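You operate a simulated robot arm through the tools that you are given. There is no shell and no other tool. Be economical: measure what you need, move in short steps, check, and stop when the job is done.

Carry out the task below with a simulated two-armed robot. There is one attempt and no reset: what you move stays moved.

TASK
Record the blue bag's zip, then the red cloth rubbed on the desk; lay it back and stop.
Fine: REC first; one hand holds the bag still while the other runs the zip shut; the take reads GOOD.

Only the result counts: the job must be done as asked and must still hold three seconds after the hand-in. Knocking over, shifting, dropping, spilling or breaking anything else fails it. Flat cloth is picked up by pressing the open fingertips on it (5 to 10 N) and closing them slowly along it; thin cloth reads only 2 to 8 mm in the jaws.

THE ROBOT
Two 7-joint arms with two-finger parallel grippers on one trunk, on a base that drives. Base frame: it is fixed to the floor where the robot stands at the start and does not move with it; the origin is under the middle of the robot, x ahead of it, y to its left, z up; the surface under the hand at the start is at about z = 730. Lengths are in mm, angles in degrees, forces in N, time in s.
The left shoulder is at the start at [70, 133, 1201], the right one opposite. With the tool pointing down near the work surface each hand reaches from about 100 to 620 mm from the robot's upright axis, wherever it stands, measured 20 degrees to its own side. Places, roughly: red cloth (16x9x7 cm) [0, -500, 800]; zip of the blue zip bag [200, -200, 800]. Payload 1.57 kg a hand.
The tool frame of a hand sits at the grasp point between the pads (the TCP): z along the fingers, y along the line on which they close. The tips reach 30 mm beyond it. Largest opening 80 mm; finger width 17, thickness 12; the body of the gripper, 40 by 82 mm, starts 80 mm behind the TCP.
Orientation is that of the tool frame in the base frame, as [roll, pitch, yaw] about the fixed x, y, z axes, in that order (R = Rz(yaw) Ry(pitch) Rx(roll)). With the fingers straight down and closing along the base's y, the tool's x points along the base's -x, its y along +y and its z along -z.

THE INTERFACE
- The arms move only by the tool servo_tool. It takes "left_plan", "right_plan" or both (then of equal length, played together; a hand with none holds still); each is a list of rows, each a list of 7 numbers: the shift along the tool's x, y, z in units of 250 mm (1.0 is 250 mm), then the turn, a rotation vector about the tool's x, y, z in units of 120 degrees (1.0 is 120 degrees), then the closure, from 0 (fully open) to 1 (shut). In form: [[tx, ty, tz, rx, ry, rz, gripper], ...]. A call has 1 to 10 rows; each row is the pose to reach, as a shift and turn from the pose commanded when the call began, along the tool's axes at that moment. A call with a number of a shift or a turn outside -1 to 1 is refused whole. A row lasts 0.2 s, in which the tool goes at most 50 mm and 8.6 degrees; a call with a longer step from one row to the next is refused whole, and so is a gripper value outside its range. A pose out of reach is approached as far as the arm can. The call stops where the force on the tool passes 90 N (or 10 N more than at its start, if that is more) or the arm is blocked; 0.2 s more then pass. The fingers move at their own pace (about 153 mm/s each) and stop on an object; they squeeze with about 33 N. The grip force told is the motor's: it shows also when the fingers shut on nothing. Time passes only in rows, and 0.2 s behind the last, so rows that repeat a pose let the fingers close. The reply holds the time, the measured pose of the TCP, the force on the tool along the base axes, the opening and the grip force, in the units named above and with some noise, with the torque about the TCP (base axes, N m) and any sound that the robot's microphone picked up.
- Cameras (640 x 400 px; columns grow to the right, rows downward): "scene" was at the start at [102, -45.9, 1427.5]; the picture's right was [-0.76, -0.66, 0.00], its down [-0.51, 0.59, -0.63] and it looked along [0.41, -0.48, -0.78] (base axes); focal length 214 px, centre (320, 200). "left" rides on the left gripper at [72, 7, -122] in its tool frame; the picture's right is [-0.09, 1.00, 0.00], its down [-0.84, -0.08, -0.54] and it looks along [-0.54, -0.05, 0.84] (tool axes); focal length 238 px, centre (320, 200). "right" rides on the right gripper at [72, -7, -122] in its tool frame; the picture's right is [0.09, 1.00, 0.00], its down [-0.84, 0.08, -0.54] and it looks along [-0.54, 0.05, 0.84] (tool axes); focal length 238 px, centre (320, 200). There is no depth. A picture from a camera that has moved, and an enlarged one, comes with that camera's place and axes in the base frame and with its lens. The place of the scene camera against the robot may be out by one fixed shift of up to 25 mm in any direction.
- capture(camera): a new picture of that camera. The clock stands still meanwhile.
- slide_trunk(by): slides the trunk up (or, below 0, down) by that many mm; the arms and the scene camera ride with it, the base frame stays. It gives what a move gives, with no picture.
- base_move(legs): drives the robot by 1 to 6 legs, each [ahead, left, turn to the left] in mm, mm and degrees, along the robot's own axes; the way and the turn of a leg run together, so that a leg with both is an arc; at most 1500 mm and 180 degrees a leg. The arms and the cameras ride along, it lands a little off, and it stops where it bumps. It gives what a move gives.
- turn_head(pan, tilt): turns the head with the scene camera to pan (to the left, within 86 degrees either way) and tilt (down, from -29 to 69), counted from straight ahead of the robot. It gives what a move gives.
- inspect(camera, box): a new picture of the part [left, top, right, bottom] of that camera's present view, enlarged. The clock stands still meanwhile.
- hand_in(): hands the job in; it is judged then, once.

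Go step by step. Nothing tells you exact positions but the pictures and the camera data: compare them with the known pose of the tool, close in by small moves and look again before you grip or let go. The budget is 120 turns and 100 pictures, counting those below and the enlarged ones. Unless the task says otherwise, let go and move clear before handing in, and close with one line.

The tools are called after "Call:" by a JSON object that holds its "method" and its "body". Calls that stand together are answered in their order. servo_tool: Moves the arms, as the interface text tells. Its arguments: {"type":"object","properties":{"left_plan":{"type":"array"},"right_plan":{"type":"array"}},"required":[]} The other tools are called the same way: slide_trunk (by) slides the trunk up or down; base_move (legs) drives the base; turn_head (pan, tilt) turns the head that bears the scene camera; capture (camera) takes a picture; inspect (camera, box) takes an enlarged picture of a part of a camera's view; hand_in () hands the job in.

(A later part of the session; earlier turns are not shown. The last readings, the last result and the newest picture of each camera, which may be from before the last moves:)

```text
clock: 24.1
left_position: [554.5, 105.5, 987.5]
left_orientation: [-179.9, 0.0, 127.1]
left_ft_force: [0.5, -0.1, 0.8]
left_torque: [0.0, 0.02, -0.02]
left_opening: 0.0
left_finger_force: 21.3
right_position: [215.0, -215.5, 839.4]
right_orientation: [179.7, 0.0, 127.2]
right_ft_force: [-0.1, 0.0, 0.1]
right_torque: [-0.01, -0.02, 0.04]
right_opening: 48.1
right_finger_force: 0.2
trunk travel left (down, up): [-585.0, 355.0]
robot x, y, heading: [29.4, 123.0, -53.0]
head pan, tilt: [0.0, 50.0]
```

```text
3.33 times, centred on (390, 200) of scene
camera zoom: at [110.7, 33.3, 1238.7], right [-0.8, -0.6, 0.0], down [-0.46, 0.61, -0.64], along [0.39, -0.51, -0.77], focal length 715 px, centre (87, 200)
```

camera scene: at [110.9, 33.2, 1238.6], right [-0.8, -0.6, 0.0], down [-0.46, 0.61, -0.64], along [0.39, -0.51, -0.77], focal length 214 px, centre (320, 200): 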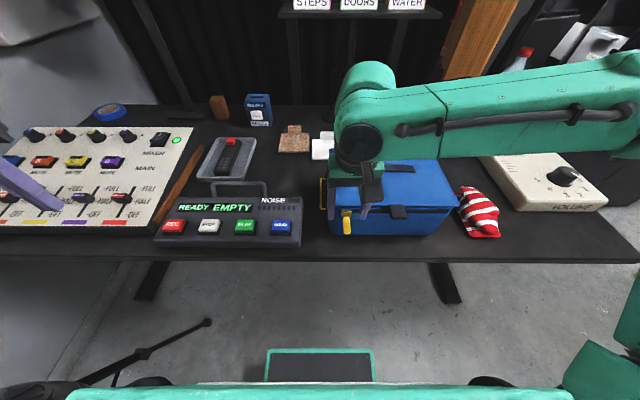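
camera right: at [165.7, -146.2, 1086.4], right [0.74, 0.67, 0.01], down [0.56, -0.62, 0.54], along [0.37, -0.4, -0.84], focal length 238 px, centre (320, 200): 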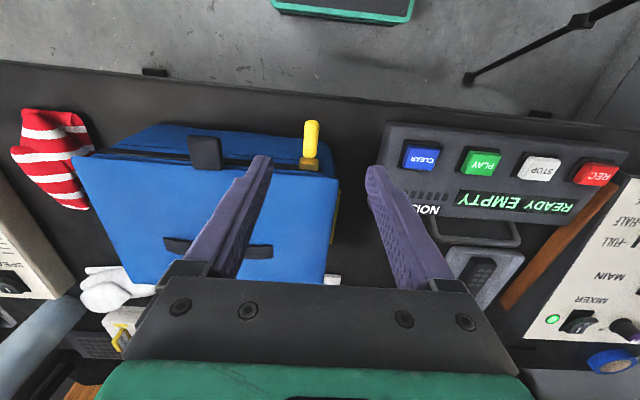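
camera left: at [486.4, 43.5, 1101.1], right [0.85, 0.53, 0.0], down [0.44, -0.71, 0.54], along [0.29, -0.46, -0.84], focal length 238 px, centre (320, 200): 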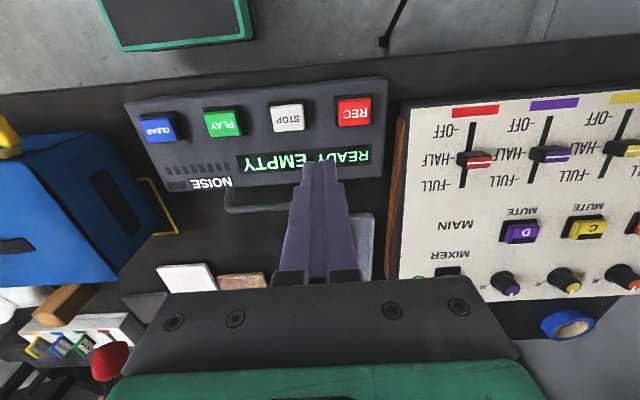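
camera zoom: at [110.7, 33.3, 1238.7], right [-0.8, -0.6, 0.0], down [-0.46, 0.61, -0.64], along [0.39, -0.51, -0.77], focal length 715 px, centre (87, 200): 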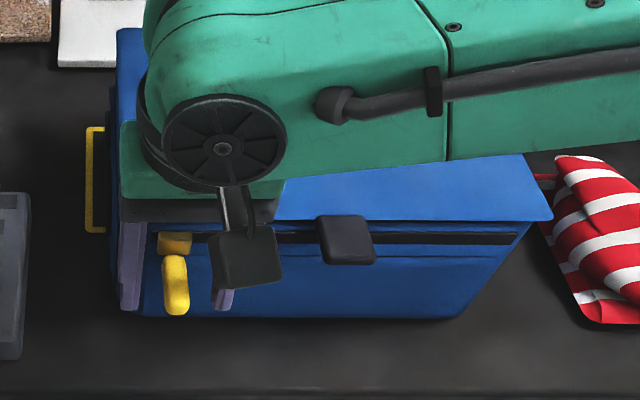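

The black tab on the bag's front sticks out over the zip path to X'≈300, so the right hand should grip the pull with the fingers tilted forward to clear it. I tilt 40° about the tool's y and shift back 8 mm.

Call:
{"method": "servo_tool", "body": {"right_plan": [[0.06, 0.0, 0, 0, 0, 0, 0.4], [0.06, 0.0, 0, 0, -0.067, 0, 0.4], [0.06, 0.0, 0, 0, -0.134, 0, 0.4], [0.055, 0.0, 0, 0, -0.2, 0, 0.4], [0.05, 0.0, 0.01, 0, -0.267, 0, 0.4], [0.045, 0.0, 0.02, 0, -0.333, 0, 0.4], [0.04, 0.004, 0.02, 0, -0.333, 0, 0.4]]}}

Call:
{"method": "capture", "body": {"camera": "right"}}

Call:
{"method": "inspect", "body": {"camera": "scene", "box": [300, 140, 480, 260]}}

```text
clock: 25.7
left_position: [553.5, 105.1, 987.1]
left_orientation: [180.0, 0.0, 127.1]
left_ft_force: [-0.3, 0.3, -0.6]
left_torque: [0.04, -0.04, 0.0]
left_opening: 0.1
left_finger_force: 21.2
right_position: [220.5, -212.7, 883.0]
right_orientation: [-180.0, 24.8, 128.4]
right_ft_force: [0.4, 0.0, 0.8]
right_torque: [-0.02, 0.02, 0.0]
right_opening: 48.0
right_finger_force: 0.1
right hand out of reach, approached as far as the arm can: row 4, 5, 6, 7
trunk travel left (down, up): [-585.0, 355.0]
robot x, y, heading: [31.5, 121.2, -53.0]
head pan, tilt: [0.0, 50.0]
```

```text
60 pictures are left
camera right: at [144.5, -124.7, 963.0], right [0.73, 0.68, -0.04], down [0.39, -0.37, 0.84], along [0.56, -0.63, -0.54], focal length 238 px, centre (320, 200)
```

right: 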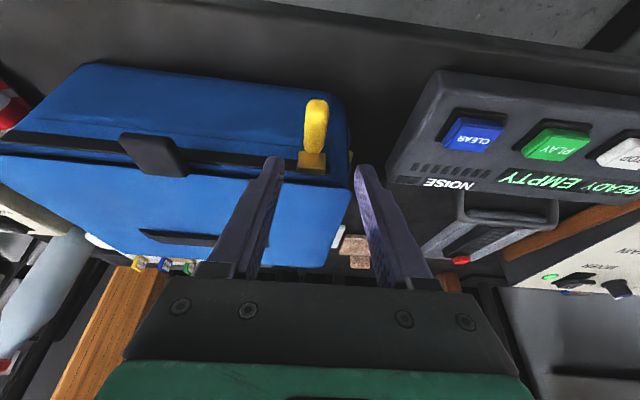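

```text
3.33 times, centred on (390, 200) of scene
camera zoom: at [110.3, 33.4, 1238.7], right [-0.8, -0.6, 0.0], down [-0.46, 0.61, -0.64], along [0.39, -0.51, -0.77], focal length 715 px, centre (87, 200)
```

zoom: 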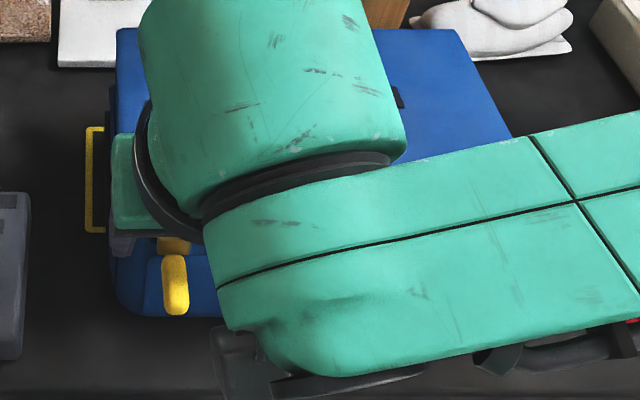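

The tilt is out of reach; I return to vertical and instead will grip nearer the tip of the pull (X'≈287), clearing the tab.

Call:
{"method": "servo_tool", "body": {"right_plan": [[0.02, -0.01, -0.01, 0, 0.055, 0, 0.4], [0.04, -0.02, -0.02, 0, 0.11, 0, 0.4], [0.058, -0.02, -0.027, 0, 0.16, 0, 0.4], [0.058, -0.02, -0.027, 0, 0.207, 0, 0.4], [0.058, -0.02, -0.027, 0, 0.207, 0, 0.4]]}}

```text
clock: 26.9
left_position: [552.6, 104.6, 988.0]
left_orientation: [-180.0, 0.1, 127.1]
left_ft_force: [0.0, 0.4, -0.1]
left_torque: [-0.01, -0.01, 0.0]
left_opening: 0.1
left_finger_force: 21.7
right_position: [209.2, -201.9, 883.4]
right_orientation: [-179.9, -0.2, 128.4]
right_ft_force: [0.0, -0.4, 0.2]
right_torque: [-0.02, 0.03, 0.0]
right_opening: 48.0
right_finger_force: 0.1
trunk travel left (down, up): [-585.0, 355.0]
robot x, y, heading: [30.3, 122.9, -53.1]
head pan, tilt: [0.0, 50.0]
```

Call:
{"method": "servo_tool", "body": {"right_plan": [[0.0, -0.01, 0.1, 0, 0, 0.011, 0.4], [0.0, -0.01, 0.185, 0, 0, 0.011, 0.4], [0.0, -0.01, 0.185, 0, 0, 0.011, 0.4]]}}

Call:
{"method": "capture", "body": {"camera": "right"}}

```text
clock: 27.7
left_position: [552.6, 105.6, 987.3]
left_orientation: [-180.0, 0.0, 127.0]
left_ft_force: [1.2, -0.5, 0.6]
left_torque: [0.02, 0.01, 0.0]
left_opening: 0.1
left_finger_force: 21.4
right_position: [204.9, -202.7, 838.7]
right_orientation: [-179.7, -0.1, 126.9]
right_ft_force: [0.6, 0.3, -1.0]
right_torque: [0.02, -0.01, 0.04]
right_opening: 48.1
right_finger_force: 0.0
trunk travel left (down, up): [-585.0, 355.0]
robot x, y, heading: [30.8, 123.1, -52.8]
head pan, tilt: [0.0, 50.0]
```

```text
58 pictures are left
camera right: at [157.6, -148.9, 959.5], right [0.74, 0.67, 0.0], down [0.57, -0.62, 0.54], along [0.36, -0.4, -0.84], focal length 238 px, centre (320, 200)
```

right: 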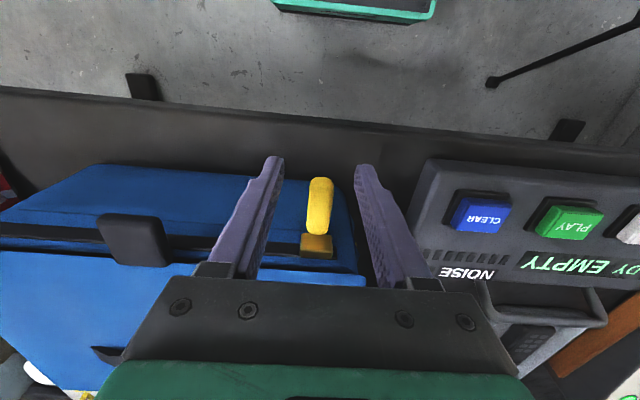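

Right hand is straddling the pull. Before recording I rehearse the left hand's hold on the bag's strap: first move it over the desk, turning it 90°.

Call:
{"method": "servo_tool", "body": {"left_plan": [[-0.1, -0.13, -0.02, 0, 0, 0.07, 1], [-0.2, -0.26, -0.04, 0, 0, 0.14, 0.8], [-0.3, -0.39, -0.06, 0, 0, 0.21, 0.6], [-0.4, -0.52, -0.08, 0, 0, 0.28, 0.4], [-0.5, -0.65, -0.1, 0, 0, 0.35, 0.35], [-0.6, -0.78, -0.12, 0, 0, 0.42, 0.35], [-0.7, -0.9, -0.12, 0, 0, 0.49, 0.35], [-0.8, -1.0, -0.12, 0, 0, 0.56, 0.35], [-0.8, -1.0, -0.12, 0, 0, 0.63, 0.35], [-0.8, -1.0, -0.12, 0, 0, 0.7, 0.35]]}}

Call:
{"method": "capture", "body": {"camera": "scene"}}

Call:
{"method": "capture", "body": {"camera": "left"}}

```text
clock: 29.9
left_position: [491.5, -173.1, 1003.2]
left_orientation: [-179.8, 0.0, 45.8]
left_ft_force: [1.3, -0.5, 0.0]
left_torque: [0.02, 0.01, 0.0]
left_opening: 52.2
left_finger_force: 0.1
left hand out of reach, approached as far as the arm can: row 8, 9, 10
right_position: [206.2, -203.4, 837.9]
right_orientation: [-179.7, -0.2, 126.9]
right_ft_force: [0.3, 0.3, 0.6]
right_torque: [0.01, 0.06, 0.01]
right_opening: 47.8
right_finger_force: 0.1
trunk travel left (down, up): [-585.0, 355.0]
robot x, y, heading: [31.5, 125.9, -52.7]
head pan, tilt: [0.0, 50.0]
```

```text
57 pictures are left
camera scene: at [112.1, 33.8, 1238.6], right [-0.8, -0.6, 0.0], down [-0.46, 0.61, -0.64], along [0.39, -0.51, -0.77], focal length 214 px, centre (320, 200)
```

scene: 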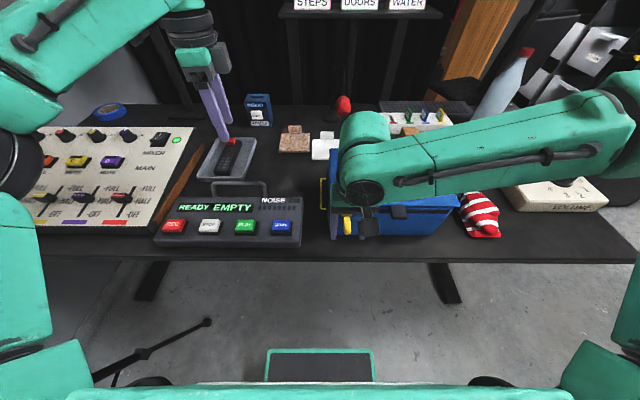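

```text
56 pictures are left
camera left: at [548.5, -126.5, 1125.5], right [0.65, -0.76, 0.0], down [-0.64, -0.55, 0.54], along [-0.41, -0.35, -0.84], focal length 238 px, centre (320, 200)
```

left: 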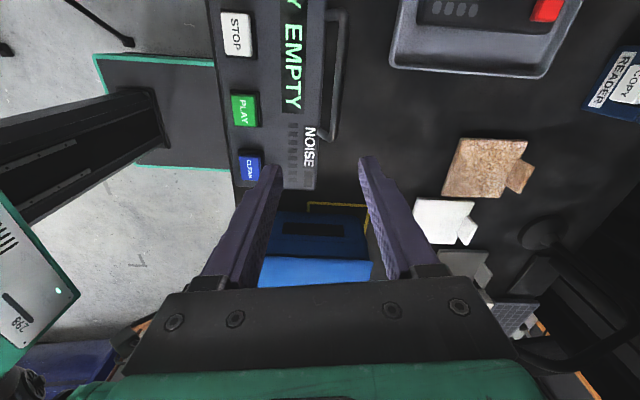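

Call:
{"method": "servo_tool", "body": {"left_plan": [[-0.15, -0.02, 0, 0, 0, 0, 0.35], [-0.3, -0.04, 0, 0, 0, 0, 0.35], [-0.45, -0.06, 0, 0, 0, 0, 0.35], [-0.6, -0.08, 0, 0, 0, 0, 0.35], [-0.75, -0.1, 0, 0, 0, 0, 0.35], [-0.9, -0.116, 0, 0, 0, 0.03, 0.35], [-0.9, -0.116, 0, 0, 0, 0.07, 0.35]]}}

Call:
{"method": "capture", "body": {"camera": "scene"}}

Call:
{"method": "capture", "body": {"camera": "left"}}

```text
clock: 31.5
left_position: [370.5, -156.9, 1023.8]
left_orientation: [-179.9, 0.1, 36.6]
left_ft_force: [0.6, 0.7, -0.6]
left_torque: [-0.01, 0.02, -0.01]
left_opening: 52.1
left_finger_force: 0.0
left hand out of reach, approached as far as the arm can: row 1, 2, 3, 4, 5, 6, 7
right_position: [205.9, -202.8, 837.8]
right_orientation: [-179.8, -0.1, 127.0]
right_ft_force: [0.0, -0.3, -0.4]
right_torque: [0.01, -0.02, -0.01]
right_opening: 47.9
right_finger_force: 0.1
trunk travel left (down, up): [-585.0, 355.0]
robot x, y, heading: [35.8, 119.3, -52.8]
head pan, tilt: [0.0, 50.0]
```

```text
55 pictures are left
camera scene: at [111.5, 33.6, 1238.6], right [-0.8, -0.6, 0.0], down [-0.46, 0.61, -0.64], along [0.39, -0.51, -0.77], focal length 214 px, centre (320, 200)
```

scene: 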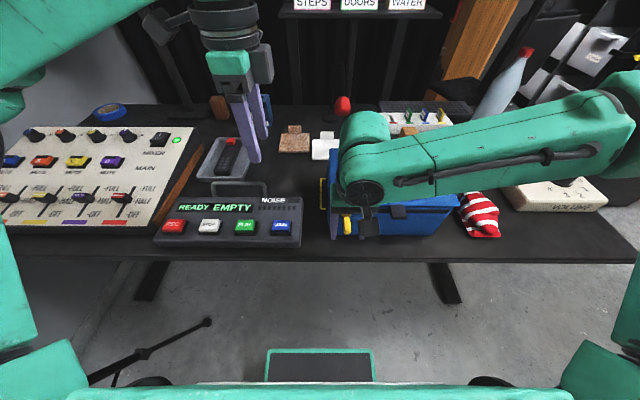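

```text
54 pictures are left
camera left: at [434.1, -118.6, 1146.2], right [0.52, -0.85, 0.0], down [-0.72, -0.44, 0.54], along [-0.46, -0.28, -0.84], focal length 238 px, centre (320, 200)
```

left: 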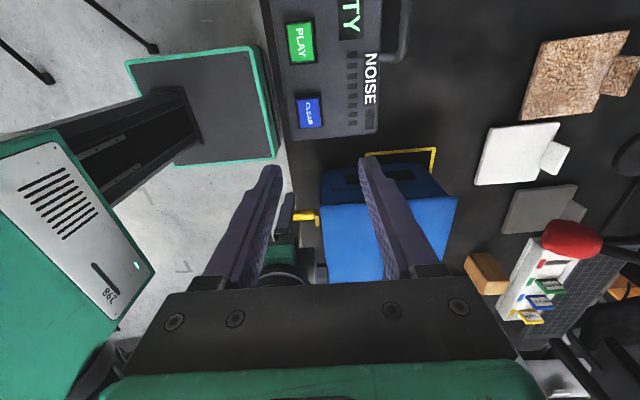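

The turned left hand cannot cross. I rotate it back to its straight orientation and will hold the bag by pressing on the lid's back-left area instead.

Call:
{"method": "servo_tool", "body": {"left_plan": [[0.05, 0, 0, 0, 0, -0.071, 0.6], [0.1, 0, 0, 0, 0, -0.142, 0.6], [0.1, 0.05, 0, 0, 0, -0.213, 0.6], [0.1, 0.1, 0, 0, 0, -0.284, 0.6], [0.1, 0.15, 0, 0, 0, -0.355, 0.6], [0.1, 0.2, 0, 0, 0, -0.426, 0.6], [0.1, 0.25, 0, 0, 0, -0.497, 0.6], [0.1, 0.3, 0, 0, 0, -0.568, 0.6], [0.1, 0.35, 0, 0, 0, -0.639, 0.6], [0.1, 0.4, 0, 0, 0, -0.71, 0.6]]}}

```text
clock: 33.7
left_position: [444.2, -173.4, 1024.4]
left_orientation: [180.0, 0.0, 120.1]
left_ft_force: [-0.7, 0.2, 0.0]
left_torque: [0.03, -0.03, -0.03]
left_opening: 32.2
left_finger_force: 0.1
left hand out of reach, approached as far as the arm can: row 6, 7, 8, 9, 10
right_position: [205.6, -203.3, 837.8]
right_orientation: [-179.9, -0.1, 126.9]
right_ft_force: [0.1, -0.3, 0.9]
right_torque: [-0.03, -0.02, -0.04]
right_opening: 48.2
right_finger_force: 0.1
trunk travel left (down, up): [-585.0, 355.0]
robot x, y, heading: [29.7, 125.6, -52.8]
head pan, tilt: [0.0, 50.0]
```

Call:
{"method": "servo_tool", "body": {"left_plan": [[-0.0, -0.08, 0.12, 0, 0, -0.03, 0.6], [-0.04, -0.2, 0.24, 0, 0, -0.058, 0.6], [-0.08, -0.35, 0.28, 0, 0, -0.058, 0.6], [-0.13, -0.5, 0.28, 0, 0, -0.058, 0.6], [-0.18, -0.64, 0.28, 0, 0, -0.058, 0.6], [-0.228, -0.738, 0.28, 0, 0, -0.058, 0.6]]}}

Call:
{"method": "capture", "body": {"camera": "scene"}}

```text
clock: 35.1
left_position: [356.1, -186.8, 932.5]
left_orientation: [-179.9, 0.0, 126.9]
left_ft_force: [-0.4, 0.7, -0.2]
left_torque: [0.02, 0.01, -0.01]
left_opening: 31.8
left_finger_force: 0.1
left hand out of reach, approached as far as the arm can: row 2, 3, 4, 5, 6
right_position: [205.0, -203.3, 838.8]
right_orientation: [-180.0, -0.2, 126.9]
right_ft_force: [0.2, -0.5, -0.7]
right_torque: [0.03, 0.03, 0.01]
right_opening: 48.1
right_finger_force: 0.0
trunk travel left (down, up): [-585.0, 355.0]
robot x, y, heading: [34.2, 120.5, -53.0]
head pan, tilt: [0.0, 50.0]
```

```text
53 pictures are left
camera scene: at [110.1, 34.0, 1238.8], right [-0.8, -0.6, 0.0], down [-0.46, 0.61, -0.64], along [0.39, -0.51, -0.77], focal length 214 px, centre (320, 200)
```

scene: 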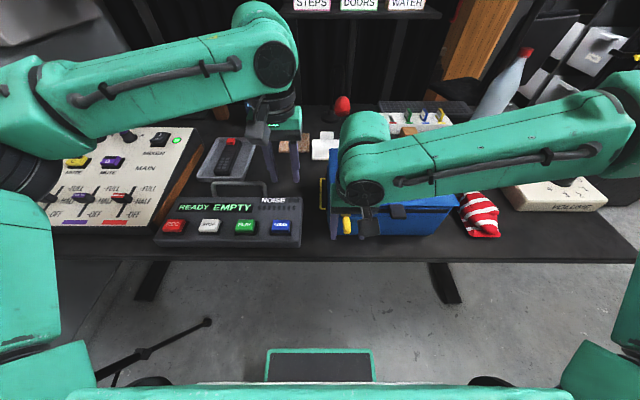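

Both arms reach only to about 60 mm short of the midline, so I'll turn the robot about 40° clockwise from the left; then the left hand can press the lid's back-left corner while the right hand pulls. Raise hands first, then drive.

Call:
{"method": "servo_tool", "body": {"left_plan": [[0, 0, -0.1, 0, 0, 0, 1], [0, 0, -0.2, 0, 0, 0, 1], [0, 0, -0.3, 0, 0, 0, 1], [0, 0, -0.3, 0, 0, 0, 1]], "right_plan": [[0, 0, -0.15, 0, 0, 0, 0.4], [0, 0, -0.3, 0, 0, 0, 0.4], [0, 0, -0.45, 0, 0, 0, 0.4], [0, 0, -0.6, 0, 0, 0, 0.4]]}}

Call:
{"method": "base_move", "body": {"legs": [[0, 246, 0], [0, 0, -40], [88, 74, 0]]}}

Call:
{"method": "capture", "body": {"camera": "scene"}}

Call:
{"method": "capture", "body": {"camera": "left"}}

```text
clock: 36.1
left_position: [370.5, -173.4, 1004.3]
left_orientation: [-180.0, 0.0, 127.0]
left_ft_force: [-0.2, -0.4, -0.7]
left_torque: [0.02, 0.03, -0.02]
left_opening: 0.0
left_finger_force: 21.5
left hand out of reach, approached as far as the arm can: row 1, 2, 3, 4
right_position: [205.8, -205.6, 988.9]
right_orientation: [-179.8, -0.1, 127.0]
right_ft_force: [0.2, -0.3, -0.6]
right_torque: [-0.01, -0.03, 0.01]
right_opening: 47.9
right_finger_force: 0.1
trunk travel left (down, up): [-585.0, 355.0]
robot x, y, heading: [33.5, 123.3, -53.2]
head pan, tilt: [0.0, 50.0]
```

```text
clock: 37.5
left_position: [492.2, -95.7, 1004.0]
left_orientation: [-179.9, -0.1, 135.2]
left_ft_force: [0.0, 0.2, -0.4]
left_torque: [-0.02, 0.03, 0.01]
left_opening: 0.0
left_finger_force: 21.6
right_position: [333.7, -152.9, 987.4]
right_orientation: [-179.8, -0.1, 135.3]
right_ft_force: [-0.3, 0.0, -1.4]
right_torque: [-0.02, 0.07, 0.02]
right_opening: 48.1
right_finger_force: 0.1
trunk travel left (down, up): [-585.0, 355.0]
robot x, y, heading: [110.2, 148.9, -44.6]
head pan, tilt: [0.0, 50.0]
stopped in leg 1: the robot was blocked; the commanded pose is now the measured one
```

```text
52 pictures are left
camera scene: at [206.6, 70.3, 1238.7], right [-0.7, -0.71, 0.0], down [-0.55, 0.54, -0.64], along [0.46, -0.45, -0.77], focal length 214 px, centre (320, 200)
```

scene: 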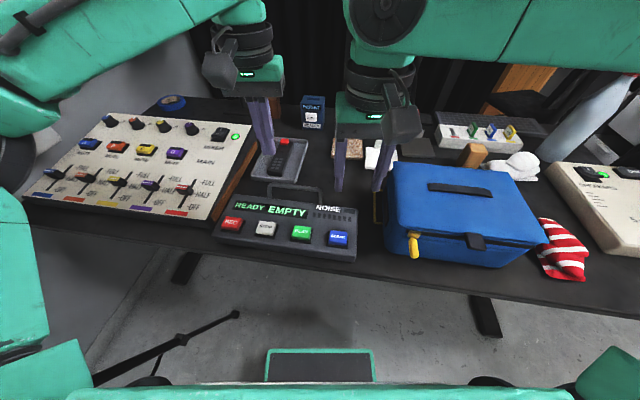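

```text
51 pictures are left
camera left: at [447.1, -41.1, 1125.7], right [0.77, 0.64, 0.0], down [0.54, -0.64, 0.54], along [0.35, -0.42, -0.84], focal length 238 px, centre (320, 200)
```

left: 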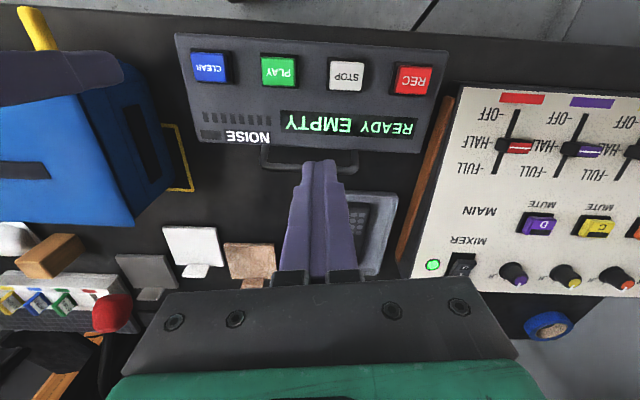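

The drive was blocked after about 80 mm; I look to the left to see what was touched.

Call:
{"method": "turn_head", "body": {"pan": 70, "tilt": 35}}

Call:
{"method": "capture", "body": {"camera": "scene"}}

```text
clock: 39.0
left_position: [490.0, -98.1, 1003.8]
left_orientation: [180.0, -0.1, 135.2]
left_ft_force: [0.3, -0.2, -1.2]
left_torque: [-0.01, -0.01, -0.03]
left_opening: 0.4
left_finger_force: 20.9
right_position: [332.4, -152.7, 988.8]
right_orientation: [-179.9, -0.1, 135.3]
right_ft_force: [0.6, 0.1, 0.2]
right_torque: [0.0, 0.03, 0.02]
right_opening: 48.0
right_finger_force: 0.1
trunk travel left (down, up): [-585.0, 355.0]
robot x, y, heading: [111.9, 146.8, -44.3]
head pan, tilt: [70.0, 35.0]
```

```text
50 pictures are left
camera scene: at [229.2, 161.0, 1260.5], right [0.43, -0.9, 0.0], down [-0.52, -0.25, -0.82], along [0.74, 0.35, -0.57], focal length 214 px, centre (320, 200)
```

scene: 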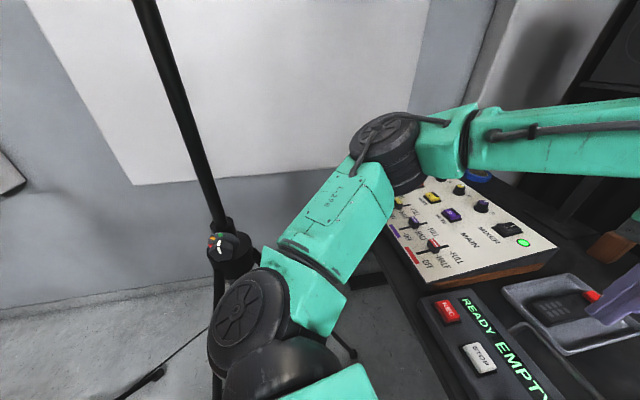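

Call:
{"method": "turn_head", "body": {"pan": 86, "tilt": 62}}

Call:
{"method": "capture", "body": {"camera": "scene"}}

```text
clock: 39.9
left_position: [489.7, -97.4, 1004.5]
left_orientation: [-179.9, 0.1, 135.2]
left_ft_force: [0.7, -0.5, -0.4]
left_torque: [-0.03, 0.02, 0.04]
left_opening: 0.0
left_finger_force: 20.9
right_position: [331.5, -153.9, 987.7]
right_orientation: [-179.8, 0.0, 135.4]
right_ft_force: [-0.1, -0.1, 0.1]
right_torque: [-0.01, 0.0, 0.0]
right_opening: 48.1
right_finger_force: 0.0
trunk travel left (down, up): [-585.0, 355.0]
robot x, y, heading: [111.9, 148.2, -44.5]
head pan, tilt: [85.9, 62.0]
```

```text
49 pictures are left
camera scene: at [198.0, 165.8, 1224.0], right [0.66, -0.75, 0.0], down [-0.66, -0.58, -0.47], along [0.35, 0.31, -0.88], focal length 214 px, centre (320, 200)
```

scene: 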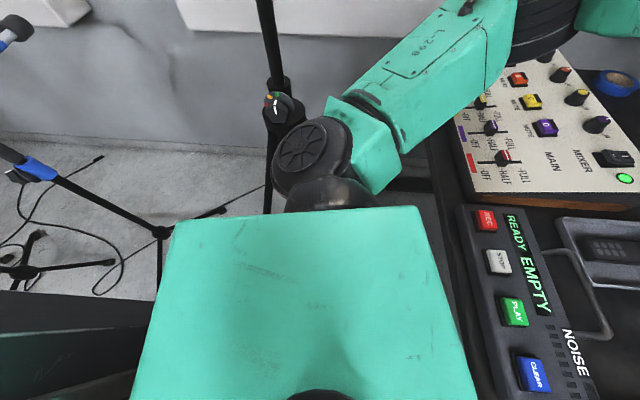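

Mic stands stand left of the base, so going left is out. I go back right, straighten, and lower the trunk further to gain cross reach instead.

Call:
{"method": "base_move", "body": {"legs": [[0, -90, 0], [0, 0, -8.5]]}}

Call:
{"method": "turn_head", "body": {"pan": 0, "tilt": 42}}

Call:
{"method": "capture", "body": {"camera": "scene"}}

```text
clock: 41.6
left_position: [387.5, -214.9, 1005.5]
left_orientation: [180.0, 0.0, 126.5]
left_ft_force: [0.2, 0.1, 0.4]
left_torque: [0.01, -0.03, 0.0]
left_opening: 0.0
left_finger_force: 20.8
right_position: [221.5, -247.3, 987.9]
right_orientation: [-179.9, -0.2, 126.6]
right_ft_force: [-0.2, 0.8, 0.7]
right_torque: [-0.01, 0.01, 0.01]
right_opening: 48.0
right_finger_force: 0.0
trunk travel left (down, up): [-585.0, 355.0]
robot x, y, heading: [50.0, 78.5, -53.4]
head pan, tilt: [85.9, 62.0]
```

```text
clock: 43.2
left_position: [387.2, -214.8, 1002.7]
left_orientation: [180.0, 0.0, 126.4]
left_ft_force: [-0.8, 0.6, -0.3]
left_torque: [0.02, -0.02, 0.0]
left_opening: 0.2
left_finger_force: 21.5
right_position: [223.7, -246.8, 988.0]
right_orientation: [-179.8, -0.1, 126.7]
right_ft_force: [-0.1, -0.6, 0.3]
right_torque: [-0.01, -0.01, 0.02]
right_opening: 48.1
right_finger_force: 0.0
trunk travel left (down, up): [-585.0, 355.0]
robot x, y, heading: [52.0, 83.3, -53.3]
head pan, tilt: [0.0, 42.0]
```

```text
48 pictures are left
camera scene: at [132.5, -11.4, 1250.0], right [-0.8, -0.6, 0.0], down [-0.4, 0.54, -0.74], along [0.45, -0.59, -0.67], focal length 214 px, centre (320, 200)
```

scene: 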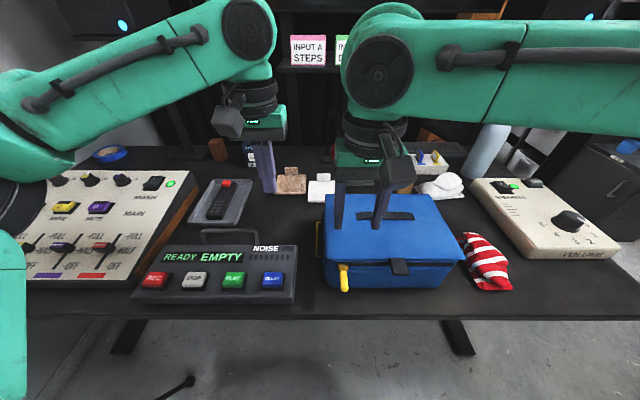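

Call:
{"method": "servo_tool", "body": {"left_plan": [[0, 0, -0.15, 0, 0, 0, 1], [0, 0, -0.3, 0, 0, 0, 1], [0, 0, -0.45, 0, 0, 0, 1]], "right_plan": [[0, 0, -0.15, 0, 0, 0, 0.4], [0, 0, -0.3, 0, 0, 0, 0.4], [0, 0, -0.45, 0, 0, 0, 0.4]]}}

Call:
{"method": "slide_trunk", "body": {"by": -120}}

Call:
{"method": "capture", "body": {"camera": "scene"}}

```text
clock: 44.0
left_position: [395.0, -172.9, 1095.2]
left_orientation: [-179.9, 0.1, 126.5]
left_ft_force: [0.1, 1.2, -0.2]
left_torque: [-0.04, 0.0, -0.01]
left_opening: 0.2
left_finger_force: 21.5
left hand out of reach, approached as far as the arm can: row 1, 2, 3
right_position: [202.5, -249.7, 1083.9]
right_orientation: [-179.8, 0.0, 126.5]
right_ft_force: [-0.6, 0.5, 0.7]
right_torque: [-0.01, -0.01, 0.0]
right_opening: 48.3
right_finger_force: 0.0
right hand out of reach, approached as far as the arm can: row 2, 3
trunk travel left (down, up): [-585.0, 355.0]
robot x, y, heading: [49.3, 85.8, -53.0]
head pan, tilt: [0.0, 42.0]
```

```text
clock: 45.5
left_position: [395.5, -174.2, 973.6]
left_orientation: [-179.9, 0.1, 126.5]
left_ft_force: [0.8, 0.2, 0.1]
left_torque: [0.02, -0.03, -0.01]
left_opening: 0.0
left_finger_force: 21.3
right_position: [203.6, -250.5, 962.5]
right_orientation: [-180.0, -0.1, 126.5]
right_ft_force: [0.3, -0.2, 0.0]
right_torque: [0.0, 0.01, -0.01]
right_opening: 48.1
right_finger_force: 0.0
trunk travel left (down, up): [-465.0, 475.0]
robot x, y, heading: [49.2, 86.1, -53.1]
head pan, tilt: [0.0, 42.0]
```

```text
47 pictures are left
camera scene: at [132.3, -11.2, 1130.0], right [-0.8, -0.6, 0.0], down [-0.4, 0.54, -0.74], along [0.45, -0.6, -0.67], focal length 214 px, centre (320, 200)
```

scene: 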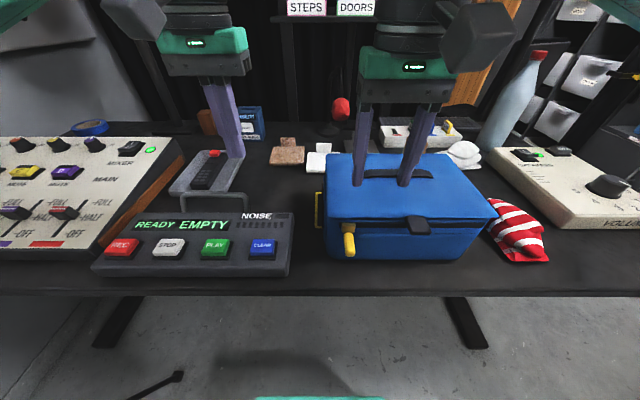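

Call:
{"method": "servo_tool", "body": {"left_plan": [[-0.08, -0.12, 0.04, 0, 0, 0, 1], [-0.16, -0.24, 0.08, 0, 0, 0, 1], [-0.24, -0.36, 0.12, 0, 0, 0, 1], [-0.3, -0.5, 0.16, 0, 0, 0, 1], [-0.37, -0.6, 0.16, 0, 0, 0, 1], [-0.37, -0.68, 0.16, 0, 0, 0, 1]], "right_plan": [[0.12, -0.08, 0, 0, 0, 0, 0.4], [0.16, -0.18, 0, 0, 0, 0, 0.4], [0.16, -0.28, 0.0, 0, 0, 0, 0.4], [0.16, -0.3, 0.0, 0, 0, 0, 0.4], [0.16, -0.3, 0.0, 0, 0, 0, 0.4], [0.16, -0.3, 0.0, 0, 0, 0, 0.4]]}}

Call:
{"method": "capture", "body": {"camera": "scene"}}

```text
clock: 46.9
left_position: [382.9, -199.0, 918.5]
left_orientation: [-179.9, 0.1, 126.5]
left_ft_force: [-0.7, -0.4, 0.0]
left_torque: [0.01, 0.0, -0.03]
left_opening: 0.0
left_finger_force: 21.1
left hand out of reach, approached as far as the arm can: row 1, 2, 3, 4, 5, 6
right_position: [119.6, -262.3, 963.4]
right_orientation: [-179.9, -0.1, 126.7]
right_ft_force: [0.8, 0.4, 0.2]
right_torque: [0.06, -0.02, 0.02]
right_opening: 48.0
right_finger_force: 0.0
trunk travel left (down, up): [-465.0, 475.0]
robot x, y, heading: [51.5, 86.5, -53.2]
head pan, tilt: [0.0, 42.0]
```

```text
46 pictures are left
camera scene: at [132.4, -11.3, 1130.0], right [-0.8, -0.6, 0.0], down [-0.4, 0.54, -0.74], along [0.45, -0.6, -0.67], focal length 214 px, centre (320, 200)
```

scene: 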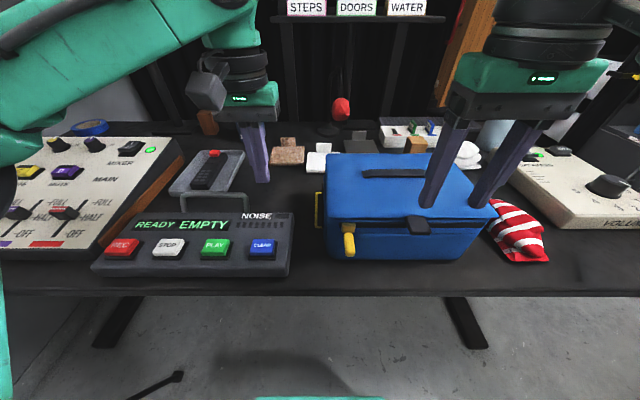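

The left arm seems stuck in an awkward posture; I retrace via the posture it had at the start (nearer, then forward and across).

Call:
{"method": "servo_tool", "body": {"left_plan": [[0.15, 0.06, 0, 0, 0, 0, 1], [0.3, 0.12, 0, 0, 0, 0, 1], [0.42, 0.18, 0, 0, 0, 0, 1], [0.5, 0.24, 0, 0, 0, 0, 1]]}}

Call:
{"method": "servo_tool", "body": {"left_plan": [[0, -0.15, 0, 0, 0, 0, 1], [-0.06, -0.3, 0, 0, 0, 0, 1], [-0.12, -0.45, 0, 0, 0, 0, 1], [-0.22, -0.6, 0, 0, 0, 0, 1], [-0.32, -0.75, 0, 0, 0, 0, 1]]}}

Call:
{"method": "capture", "body": {"camera": "scene"}}

```text
clock: 47.9
left_position: [353.1, -65.4, 915.4]
left_orientation: [-179.9, 0.1, 126.5]
left_ft_force: [-0.1, -0.2, -0.2]
left_torque: [0.0, 0.01, -0.01]
left_opening: 0.0
left_finger_force: 21.0
right_position: [118.6, -263.2, 964.0]
right_orientation: [-179.9, 0.0, 126.6]
right_ft_force: [-0.1, -0.1, -0.3]
right_torque: [-0.03, 0.0, 0.0]
right_opening: 48.0
right_finger_force: 0.1
trunk travel left (down, up): [-465.0, 475.0]
robot x, y, heading: [52.1, 81.4, -53.2]
head pan, tilt: [0.0, 42.0]
```

```text
clock: 49.1
left_position: [289.3, -162.2, 902.3]
left_orientation: [-179.8, 0.1, 126.6]
left_ft_force: [-0.2, -0.3, 0.1]
left_torque: [0.01, 0.0, -0.02]
left_opening: 0.0
left_finger_force: 21.3
left hand out of reach, approached as far as the arm can: row 3, 4, 5
right_position: [118.2, -263.6, 963.3]
right_orientation: [-180.0, 0.0, 126.6]
right_ft_force: [0.7, 0.7, -0.3]
right_torque: [0.03, -0.02, 0.0]
right_opening: 47.8
right_finger_force: 0.1
trunk travel left (down, up): [-465.0, 475.0]
robot x, y, heading: [52.2, 84.0, -53.5]
head pan, tilt: [0.0, 42.0]
```

```text
45 pictures are left
camera scene: at [132.0, -11.1, 1130.0], right [-0.8, -0.6, 0.0], down [-0.4, 0.54, -0.74], along [0.45, -0.6, -0.67], focal length 214 px, centre (320, 200)
```

scene: 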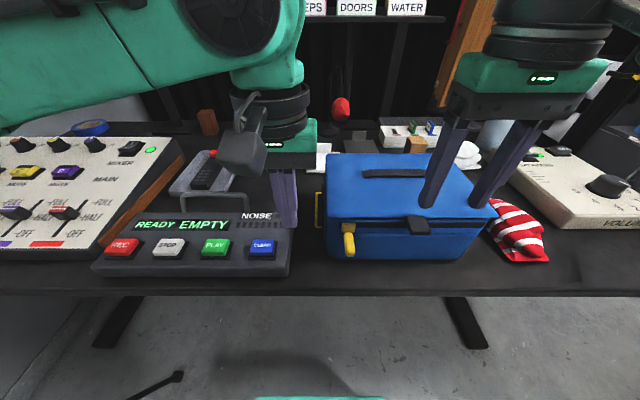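

Still limited. I try tilting the left hand 35° so its fingers point down and to the right, which extends the cross reach for pressing on the lid.

Call:
{"method": "servo_tool", "body": {"left_plan": [[0, 0, -0.06, 0.07, 0, 0, 1], [0, 0, -0.1, 0.14, 0, 0, 1], [0, -0.05, -0.1, 0.21, 0, 0, 1], [-0.08, -0.12, -0.1, 0.28, 0, 0, 1], [-0.2, -0.2, -0.1, 0.32, 0, 0, 1], [-0.34, -0.28, -0.1, 0.32, 0, 0, 1], [-0.48, -0.34, -0.1, 0.32, 0, 0, 1], [-0.6, -0.34, -0.1, 0.32, 0, 0, 1]]}}

Call:
{"method": "capture", "body": {"camera": "scene"}}

```text
clock: 50.9
left_position: [295.4, -295.7, 924.6]
left_orientation: [-141.5, 0.2, 126.6]
left_ft_force: [0.3, 0.4, -0.6]
left_torque: [-0.02, -0.04, -0.02]
left_opening: 0.0
left_finger_force: 20.4
left hand out of reach, approached as far as the arm can: row 7, 8
right_position: [117.9, -262.3, 963.3]
right_orientation: [-179.9, -0.1, 126.6]
right_ft_force: [0.2, 0.3, 0.4]
right_torque: [0.0, -0.05, -0.01]
right_opening: 48.0
right_finger_force: 0.0
trunk travel left (down, up): [-465.0, 475.0]
robot x, y, heading: [52.5, 81.7, -53.3]
head pan, tilt: [0.0, 42.0]
```

```text
44 pictures are left
camera scene: at [131.8, -11.2, 1130.1], right [-0.8, -0.6, 0.0], down [-0.4, 0.54, -0.74], along [0.45, -0.6, -0.67], focal length 214 px, centre (320, 200)
```

scene: 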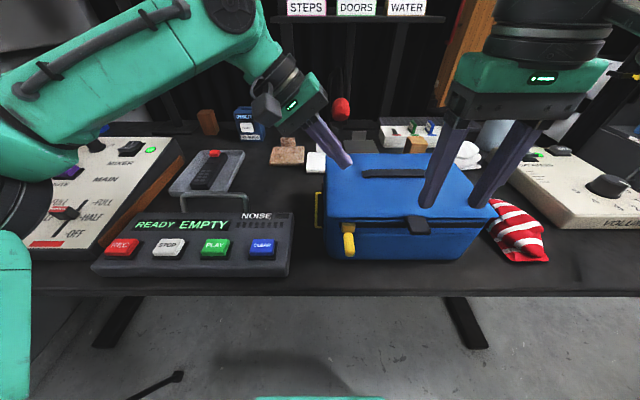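

Tilting works: the left fingertip is over the lid's left part. Now check that the right hand can still reach the pull at this trunk height.

Call:
{"method": "servo_tool", "body": {"right_plan": [[-0.01, 0.14, 0, 0, 0, 0, 0.4], [-0.025, 0.28, 0.1, 0, 0, 0, 0.4], [-0.025, 0.423, 0.2, 0, 0, 0, 0.4], [-0.025, 0.423, 0.3, 0, 0, 0, 0.4]]}}

Call:
{"method": "capture", "body": {"camera": "right"}}

```text
clock: 51.9
left_position: [296.6, -295.0, 926.2]
left_orientation: [-141.5, 0.2, 126.5]
left_ft_force: [-0.2, 0.6, 0.2]
left_torque: [0.02, -0.01, -0.03]
left_opening: 0.0
left_finger_force: 20.9
right_position: [205.4, -204.3, 888.7]
right_orientation: [-179.9, 0.0, 126.6]
right_ft_force: [-0.1, -0.1, -0.2]
right_torque: [-0.01, 0.0, 0.01]
right_opening: 47.8
right_finger_force: 0.1
trunk travel left (down, up): [-465.0, 475.0]
robot x, y, heading: [49.9, 82.3, -53.1]
head pan, tilt: [0.0, 42.0]
```

```text
43 pictures are left
camera right: at [159.0, -150.5, 1010.8], right [0.74, 0.67, 0.0], down [0.56, -0.63, 0.54], along [0.36, -0.4, -0.84], focal length 238 px, centre (320, 200)
```

right: 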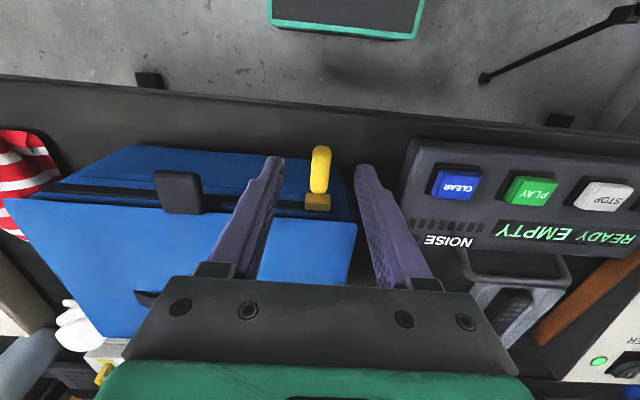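

Everything reaches. Now the left hand goes to REC (straightening on the way) while the right hand lowers around the pull.

Call:
{"method": "servo_tool", "body": {"left_plan": [[0.02, 0.11, -0.13, 0, 0, 0, 1], [0.05, 0.22, -0.26, -0.06, 0, 0, 1], [0.08, 0.34, -0.38, -0.12, 0, 0, 1], [0.11, 0.46, -0.49, -0.19, 0, 0, 1], [0.14, 0.57, -0.59, -0.26, 0, 0, 1], [0.16, 0.677, -0.692, -0.321, 0, 0, 1]], "right_plan": [[0, 0, 0.05, 0, 0, 0, 0.4], [0, 0, 0.1, 0, 0, 0, 0.4], [0, 0, 0.15, 0, 0, 0, 0.4], [0, 0, 0.2, 0, 0, 0, 0.4], [0, 0, 0.2, 0, 0, 0, 0.4], [0, 0, 0.2, 0, 0, 0, 0.4]]}}

```text
clock: 53.3
left_position: [468.0, -121.6, 956.8]
left_orientation: [179.9, 0.1, 126.5]
left_ft_force: [0.5, 0.3, -0.5]
left_torque: [0.03, 0.02, -0.04]
left_opening: 0.0
left_finger_force: 21.9
right_position: [208.1, -204.2, 839.0]
right_orientation: [-179.9, -0.1, 126.7]
right_ft_force: [0.3, -0.7, 0.8]
right_torque: [0.0, -0.01, 0.01]
right_opening: 47.8
right_finger_force: 0.0
trunk travel left (down, up): [-465.0, 475.0]
robot x, y, heading: [49.2, 87.4, -53.3]
head pan, tilt: [0.0, 42.0]
```

Call:
{"method": "servo_tool", "body": {"left_plan": [[0.06, 0.16, 0.08, 0, 0, 0, 1], [0.12, 0.32, 0.16, 0, 0, 0, 1], [0.18, 0.48, 0.24, 0, 0, 0, 1], [0.196, 0.6, 0.34, 0, 0, 0, 1], [0.196, 0.6, 0.4, 0, 0, 0, 1]]}}

Call:
{"method": "capture", "body": {"camera": "left"}}

Call:
{"method": "capture", "body": {"camera": "scene"}}

```text
clock: 54.5
left_position: [559.9, 6.8, 856.1]
left_orientation: [179.9, 0.1, 126.4]
left_ft_force: [0.6, -0.1, -0.1]
left_torque: [0.01, -0.01, 0.0]
left_opening: 0.1
left_finger_force: 21.0
right_position: [207.9, -205.2, 838.8]
right_orientation: [-179.9, -0.1, 126.7]
right_ft_force: [-0.2, 0.3, 0.7]
right_torque: [0.0, 0.0, 0.02]
right_opening: 48.0
right_finger_force: 0.0
trunk travel left (down, up): [-465.0, 475.0]
robot x, y, heading: [50.3, 84.2, -53.1]
head pan, tilt: [0.0, 42.0]
```

```text
42 pictures are left
camera left: at [523.7, 69.6, 977.7], right [0.86, 0.52, 0.0], down [0.43, -0.72, 0.54], along [0.28, -0.46, -0.84], focal length 238 px, centre (320, 200)
```

left: 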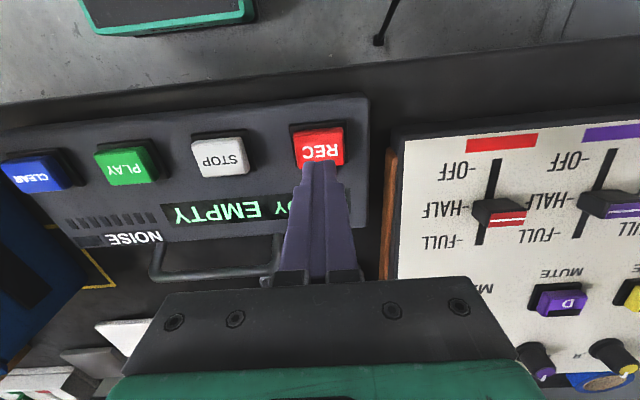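

```text
41 pictures are left
camera scene: at [132.2, -11.5, 1130.0], right [-0.8, -0.6, 0.0], down [-0.4, 0.54, -0.74], along [0.45, -0.59, -0.67], focal length 214 px, centre (320, 200)
```

scene: 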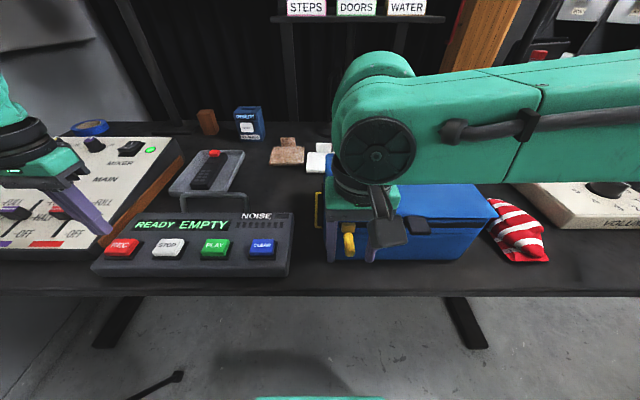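

The tip is over REC (38 mm above). Press down about 44 mm and come back up.

Call:
{"method": "servo_tool", "body": {"left_plan": [[0, 0, 0.1, 0, 0, 0, 1], [0, 0, 0.15, 0, 0, 0, 1], [0, 0, 0.172, 0, 0, 0, 1], [0, 0, 0.08, 0, 0, 0, 1], [0, 0, 0, 0, 0, 0, 1]]}}

Call:
{"method": "inspect", "body": {"camera": "scene", "box": [90, 200, 300, 285]}}

```text
clock: 55.7
left_position: [557.1, 8.5, 855.9]
left_orientation: [180.0, 0.0, 126.4]
left_ft_force: [0.0, 0.4, -0.1]
left_torque: [-0.04, 0.01, 0.01]
left_opening: 0.3
left_finger_force: 21.8
right_position: [206.8, -205.0, 839.0]
right_orientation: [-179.9, -0.1, 126.7]
right_ft_force: [0.2, -0.1, 1.2]
right_torque: [0.04, 0.02, 0.0]
right_opening: 47.9
right_finger_force: 0.0
trunk travel left (down, up): [-465.0, 475.0]
robot x, y, heading: [51.3, 81.2, -53.3]
head pan, tilt: [0.0, 42.0]
heard: click
```

```text
3.05 times, centred on (195, 242) of scene
camera zoom: at [132.2, -11.3, 1130.0], right [-0.8, -0.6, 0.0], down [-0.4, 0.54, -0.74], along [0.45, -0.6, -0.67], focal length 654 px, centre (701, 70)
```

zoom: 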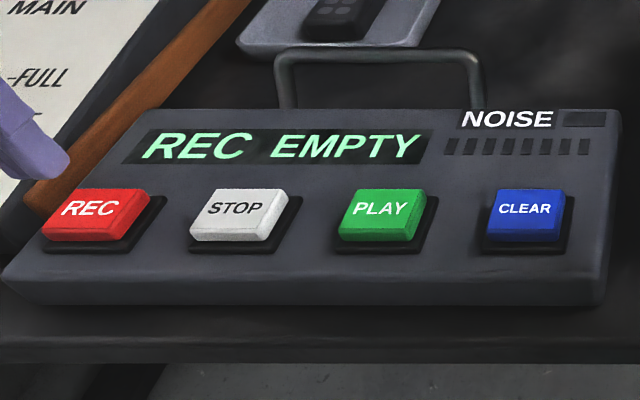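

REC is on. Left hand now returns to the lid with the tilt.

Call:
{"method": "servo_tool", "body": {"left_plan": [[0, 0, -0.1, 0, 0, 0, 1], [-0.04, -0.14, -0.2, 0, 0, 0, 1], [-0.1, -0.3, -0.3, 0, 0, 0, 1], [-0.16, -0.46, -0.38, 0, 0, 0, 1], [-0.196, -0.6, -0.4, 0, 0, 0, 1]]}}

Call:
{"method": "servo_tool", "body": {"left_plan": [[-0.02, -0.14, 0, 0.06, 0, 0, 1], [-0.05, -0.3, 0.02, 0.12, 0, 0, 1], [-0.08, -0.46, 0.04, 0.19, 0, 0, 1], [-0.11, -0.62, 0.08, 0.25, 0, 0, 1], [-0.14, -0.79, 0.1, 0.32, 0, 0, 1], [-0.16, -0.96, 0.12, 0.32, 0, 0, 1]]}}

Call:
{"method": "capture", "body": {"camera": "left"}}

```text
clock: 56.9
left_position: [467.1, -122.6, 954.6]
left_orientation: [180.0, 0.1, 126.4]
left_ft_force: [-0.9, -0.6, -0.4]
left_torque: [0.01, -0.01, -0.05]
left_opening: 0.0
left_finger_force: 21.2
right_position: [207.4, -206.5, 840.4]
right_orientation: [180.0, -0.1, 126.6]
right_ft_force: [-0.6, 0.3, 0.3]
right_torque: [0.01, 0.01, -0.01]
right_opening: 47.9
right_finger_force: 0.0
trunk travel left (down, up): [-465.0, 475.0]
robot x, y, heading: [49.3, 80.4, -53.3]
head pan, tilt: [0.0, 42.0]
```

```text
clock: 58.3
left_position: [300.4, -297.8, 923.2]
left_orientation: [-141.7, -0.1, 126.6]
left_ft_force: [0.4, -0.2, 0.2]
left_torque: [0.0, 0.04, -0.03]
left_opening: 0.0
left_finger_force: 21.8
right_position: [208.6, -207.2, 838.1]
right_orientation: [-179.9, -0.2, 126.6]
right_ft_force: [-0.3, 0.2, -0.7]
right_torque: [0.0, -0.01, -0.01]
right_opening: 48.0
right_finger_force: 0.0
trunk travel left (down, up): [-465.0, 475.0]
robot x, y, heading: [47.7, 85.0, -53.5]
head pan, tilt: [0.0, 42.0]
```

```text
39 pictures are left
camera left: at [322.6, -191.9, 1015.8], right [0.68, 0.39, -0.62], down [0.72, -0.51, 0.47], along [-0.13, -0.77, -0.63], focal length 238 px, centre (320, 200)
```

left: 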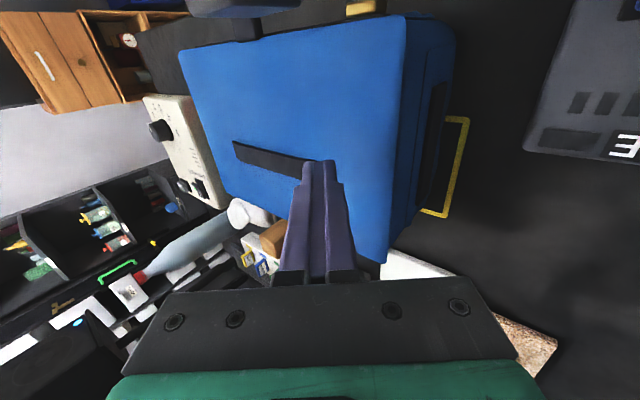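

The fingertip is above the lid's left part. I lower it in small steps until contact force shows.

Call:
{"method": "servo_tool", "body": {"left_plan": [[0, 0.05, 0.063, 0, 0, 0, 1], [0, 0.08, 0.1, 0, 0, 0, 1], [0, 0.09, 0.113, 0, 0, 0, 1], [0, 0.09, 0.113, 0, 0, 0, 1]]}}

```text
clock: 59.3
left_position: [296.4, -295.5, 892.6]
left_orientation: [-141.4, 0.3, 126.5]
left_ft_force: [3.1, -3.2, 14.1]
left_torque: [-0.18, 0.08, 0.03]
left_opening: 0.2
left_finger_force: 21.3
right_position: [206.8, -204.1, 840.1]
right_orientation: [-179.9, 0.0, 126.5]
right_ft_force: [0.2, 0.3, 0.0]
right_torque: [0.0, 0.01, 0.0]
right_opening: 47.8
right_finger_force: 0.0
trunk travel left (down, up): [-465.0, 475.0]
robot x, y, heading: [51.4, 85.6, -53.2]
head pan, tilt: [0.0, 42.0]
```

Contact at 14 N. Press slightly more and close the right fingers on the pull.

Call:
{"method": "servo_tool", "body": {"left_plan": [[0, 0.006, 0.008, 0, 0, 0, 1], [0, 0.006, 0.008, 0, 0, 0, 1], [0, 0.006, 0.008, 0, 0, 0, 1]], "right_plan": [[0, 0, 0, 0, 0, 0, 0.6], [0, 0, 0, 0, 0, 0, 1], [0, 0, 0, 0, 0, 0, 1]]}}

Call:
{"method": "capture", "body": {"camera": "right"}}

```text
clock: 60.1
left_position: [295.9, -295.3, 892.1]
left_orientation: [-141.3, 0.5, 126.6]
left_ft_force: [5.3, -5.2, 33.4]
left_torque: [-0.33, 0.15, 0.1]
left_opening: 0.2
left_finger_force: 21.1
right_position: [205.9, -203.6, 839.7]
right_orientation: [-179.9, 0.1, 126.6]
right_ft_force: [1.3, -1.8, 0.4]
right_torque: [0.03, 0.02, 0.03]
right_opening: 14.9
right_finger_force: 30.7
trunk travel left (down, up): [-465.0, 475.0]
robot x, y, heading: [49.6, 78.3, -53.4]
head pan, tilt: [0.0, 42.0]
```

```text
38 pictures are left
camera right: at [159.9, -149.4, 960.9], right [0.74, 0.67, 0.0], down [0.56, -0.62, 0.54], along [0.36, -0.41, -0.84], focal length 238 px, centre (320, 200)
```

right: 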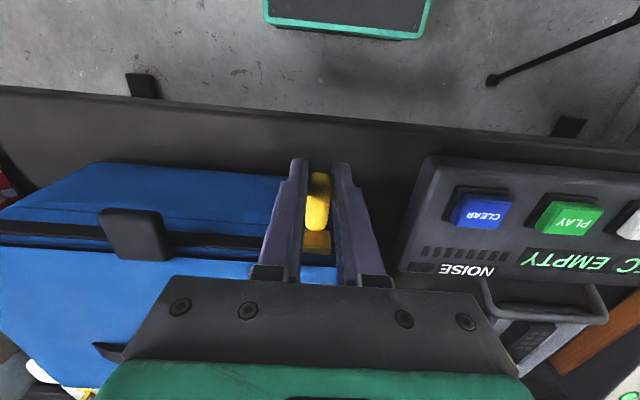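

Pull gripped (14.9 mm). Pull right 55 mm first and check forces.

Call:
{"method": "servo_tool", "body": {"right_plan": [[0, -0.04, 0, 0, 0, 0, 1], [0, -0.09, 0, 0, 0, 0, 1], [0, -0.14, 0, 0, 0, 0, 1], [0, -0.19, 0, 0, 0, 0, 1], [0, -0.22, 0, 0, 0, 0, 1]]}}

Call:
{"method": "capture", "body": {"camera": "right"}}

```text
clock: 61.3
left_position: [296.5, -294.8, 891.7]
left_orientation: [-141.4, 0.6, 126.6]
left_ft_force: [7.3, -7.4, 32.3]
left_torque: [-0.39, 0.08, 0.11]
left_opening: 0.1
left_finger_force: 21.6
right_position: [161.8, -236.6, 839.4]
right_orientation: [-179.9, 0.1, 126.6]
right_ft_force: [-3.2, 4.4, 1.1]
right_torque: [0.36, 0.1, 0.05]
right_opening: 14.7
right_finger_force: 30.3
trunk travel left (down, up): [-465.0, 475.0]
robot x, y, heading: [49.9, 82.3, -52.8]
head pan, tilt: [0.0, 42.0]
```

```text
37 pictures are left
camera right: at [115.2, -182.5, 960.9], right [0.74, 0.67, 0.0], down [0.56, -0.62, 0.54], along [0.36, -0.41, -0.84], focal length 238 px, centre (320, 200)
```

right: 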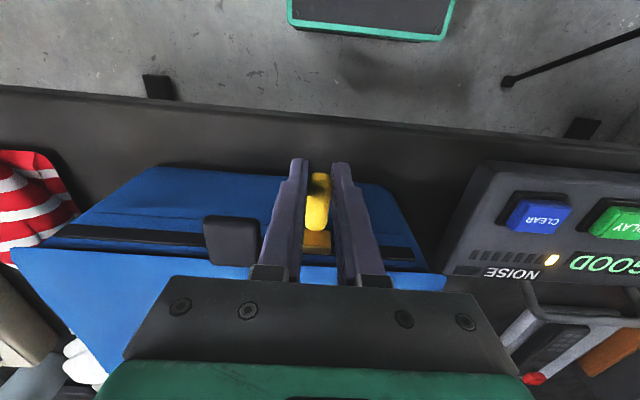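

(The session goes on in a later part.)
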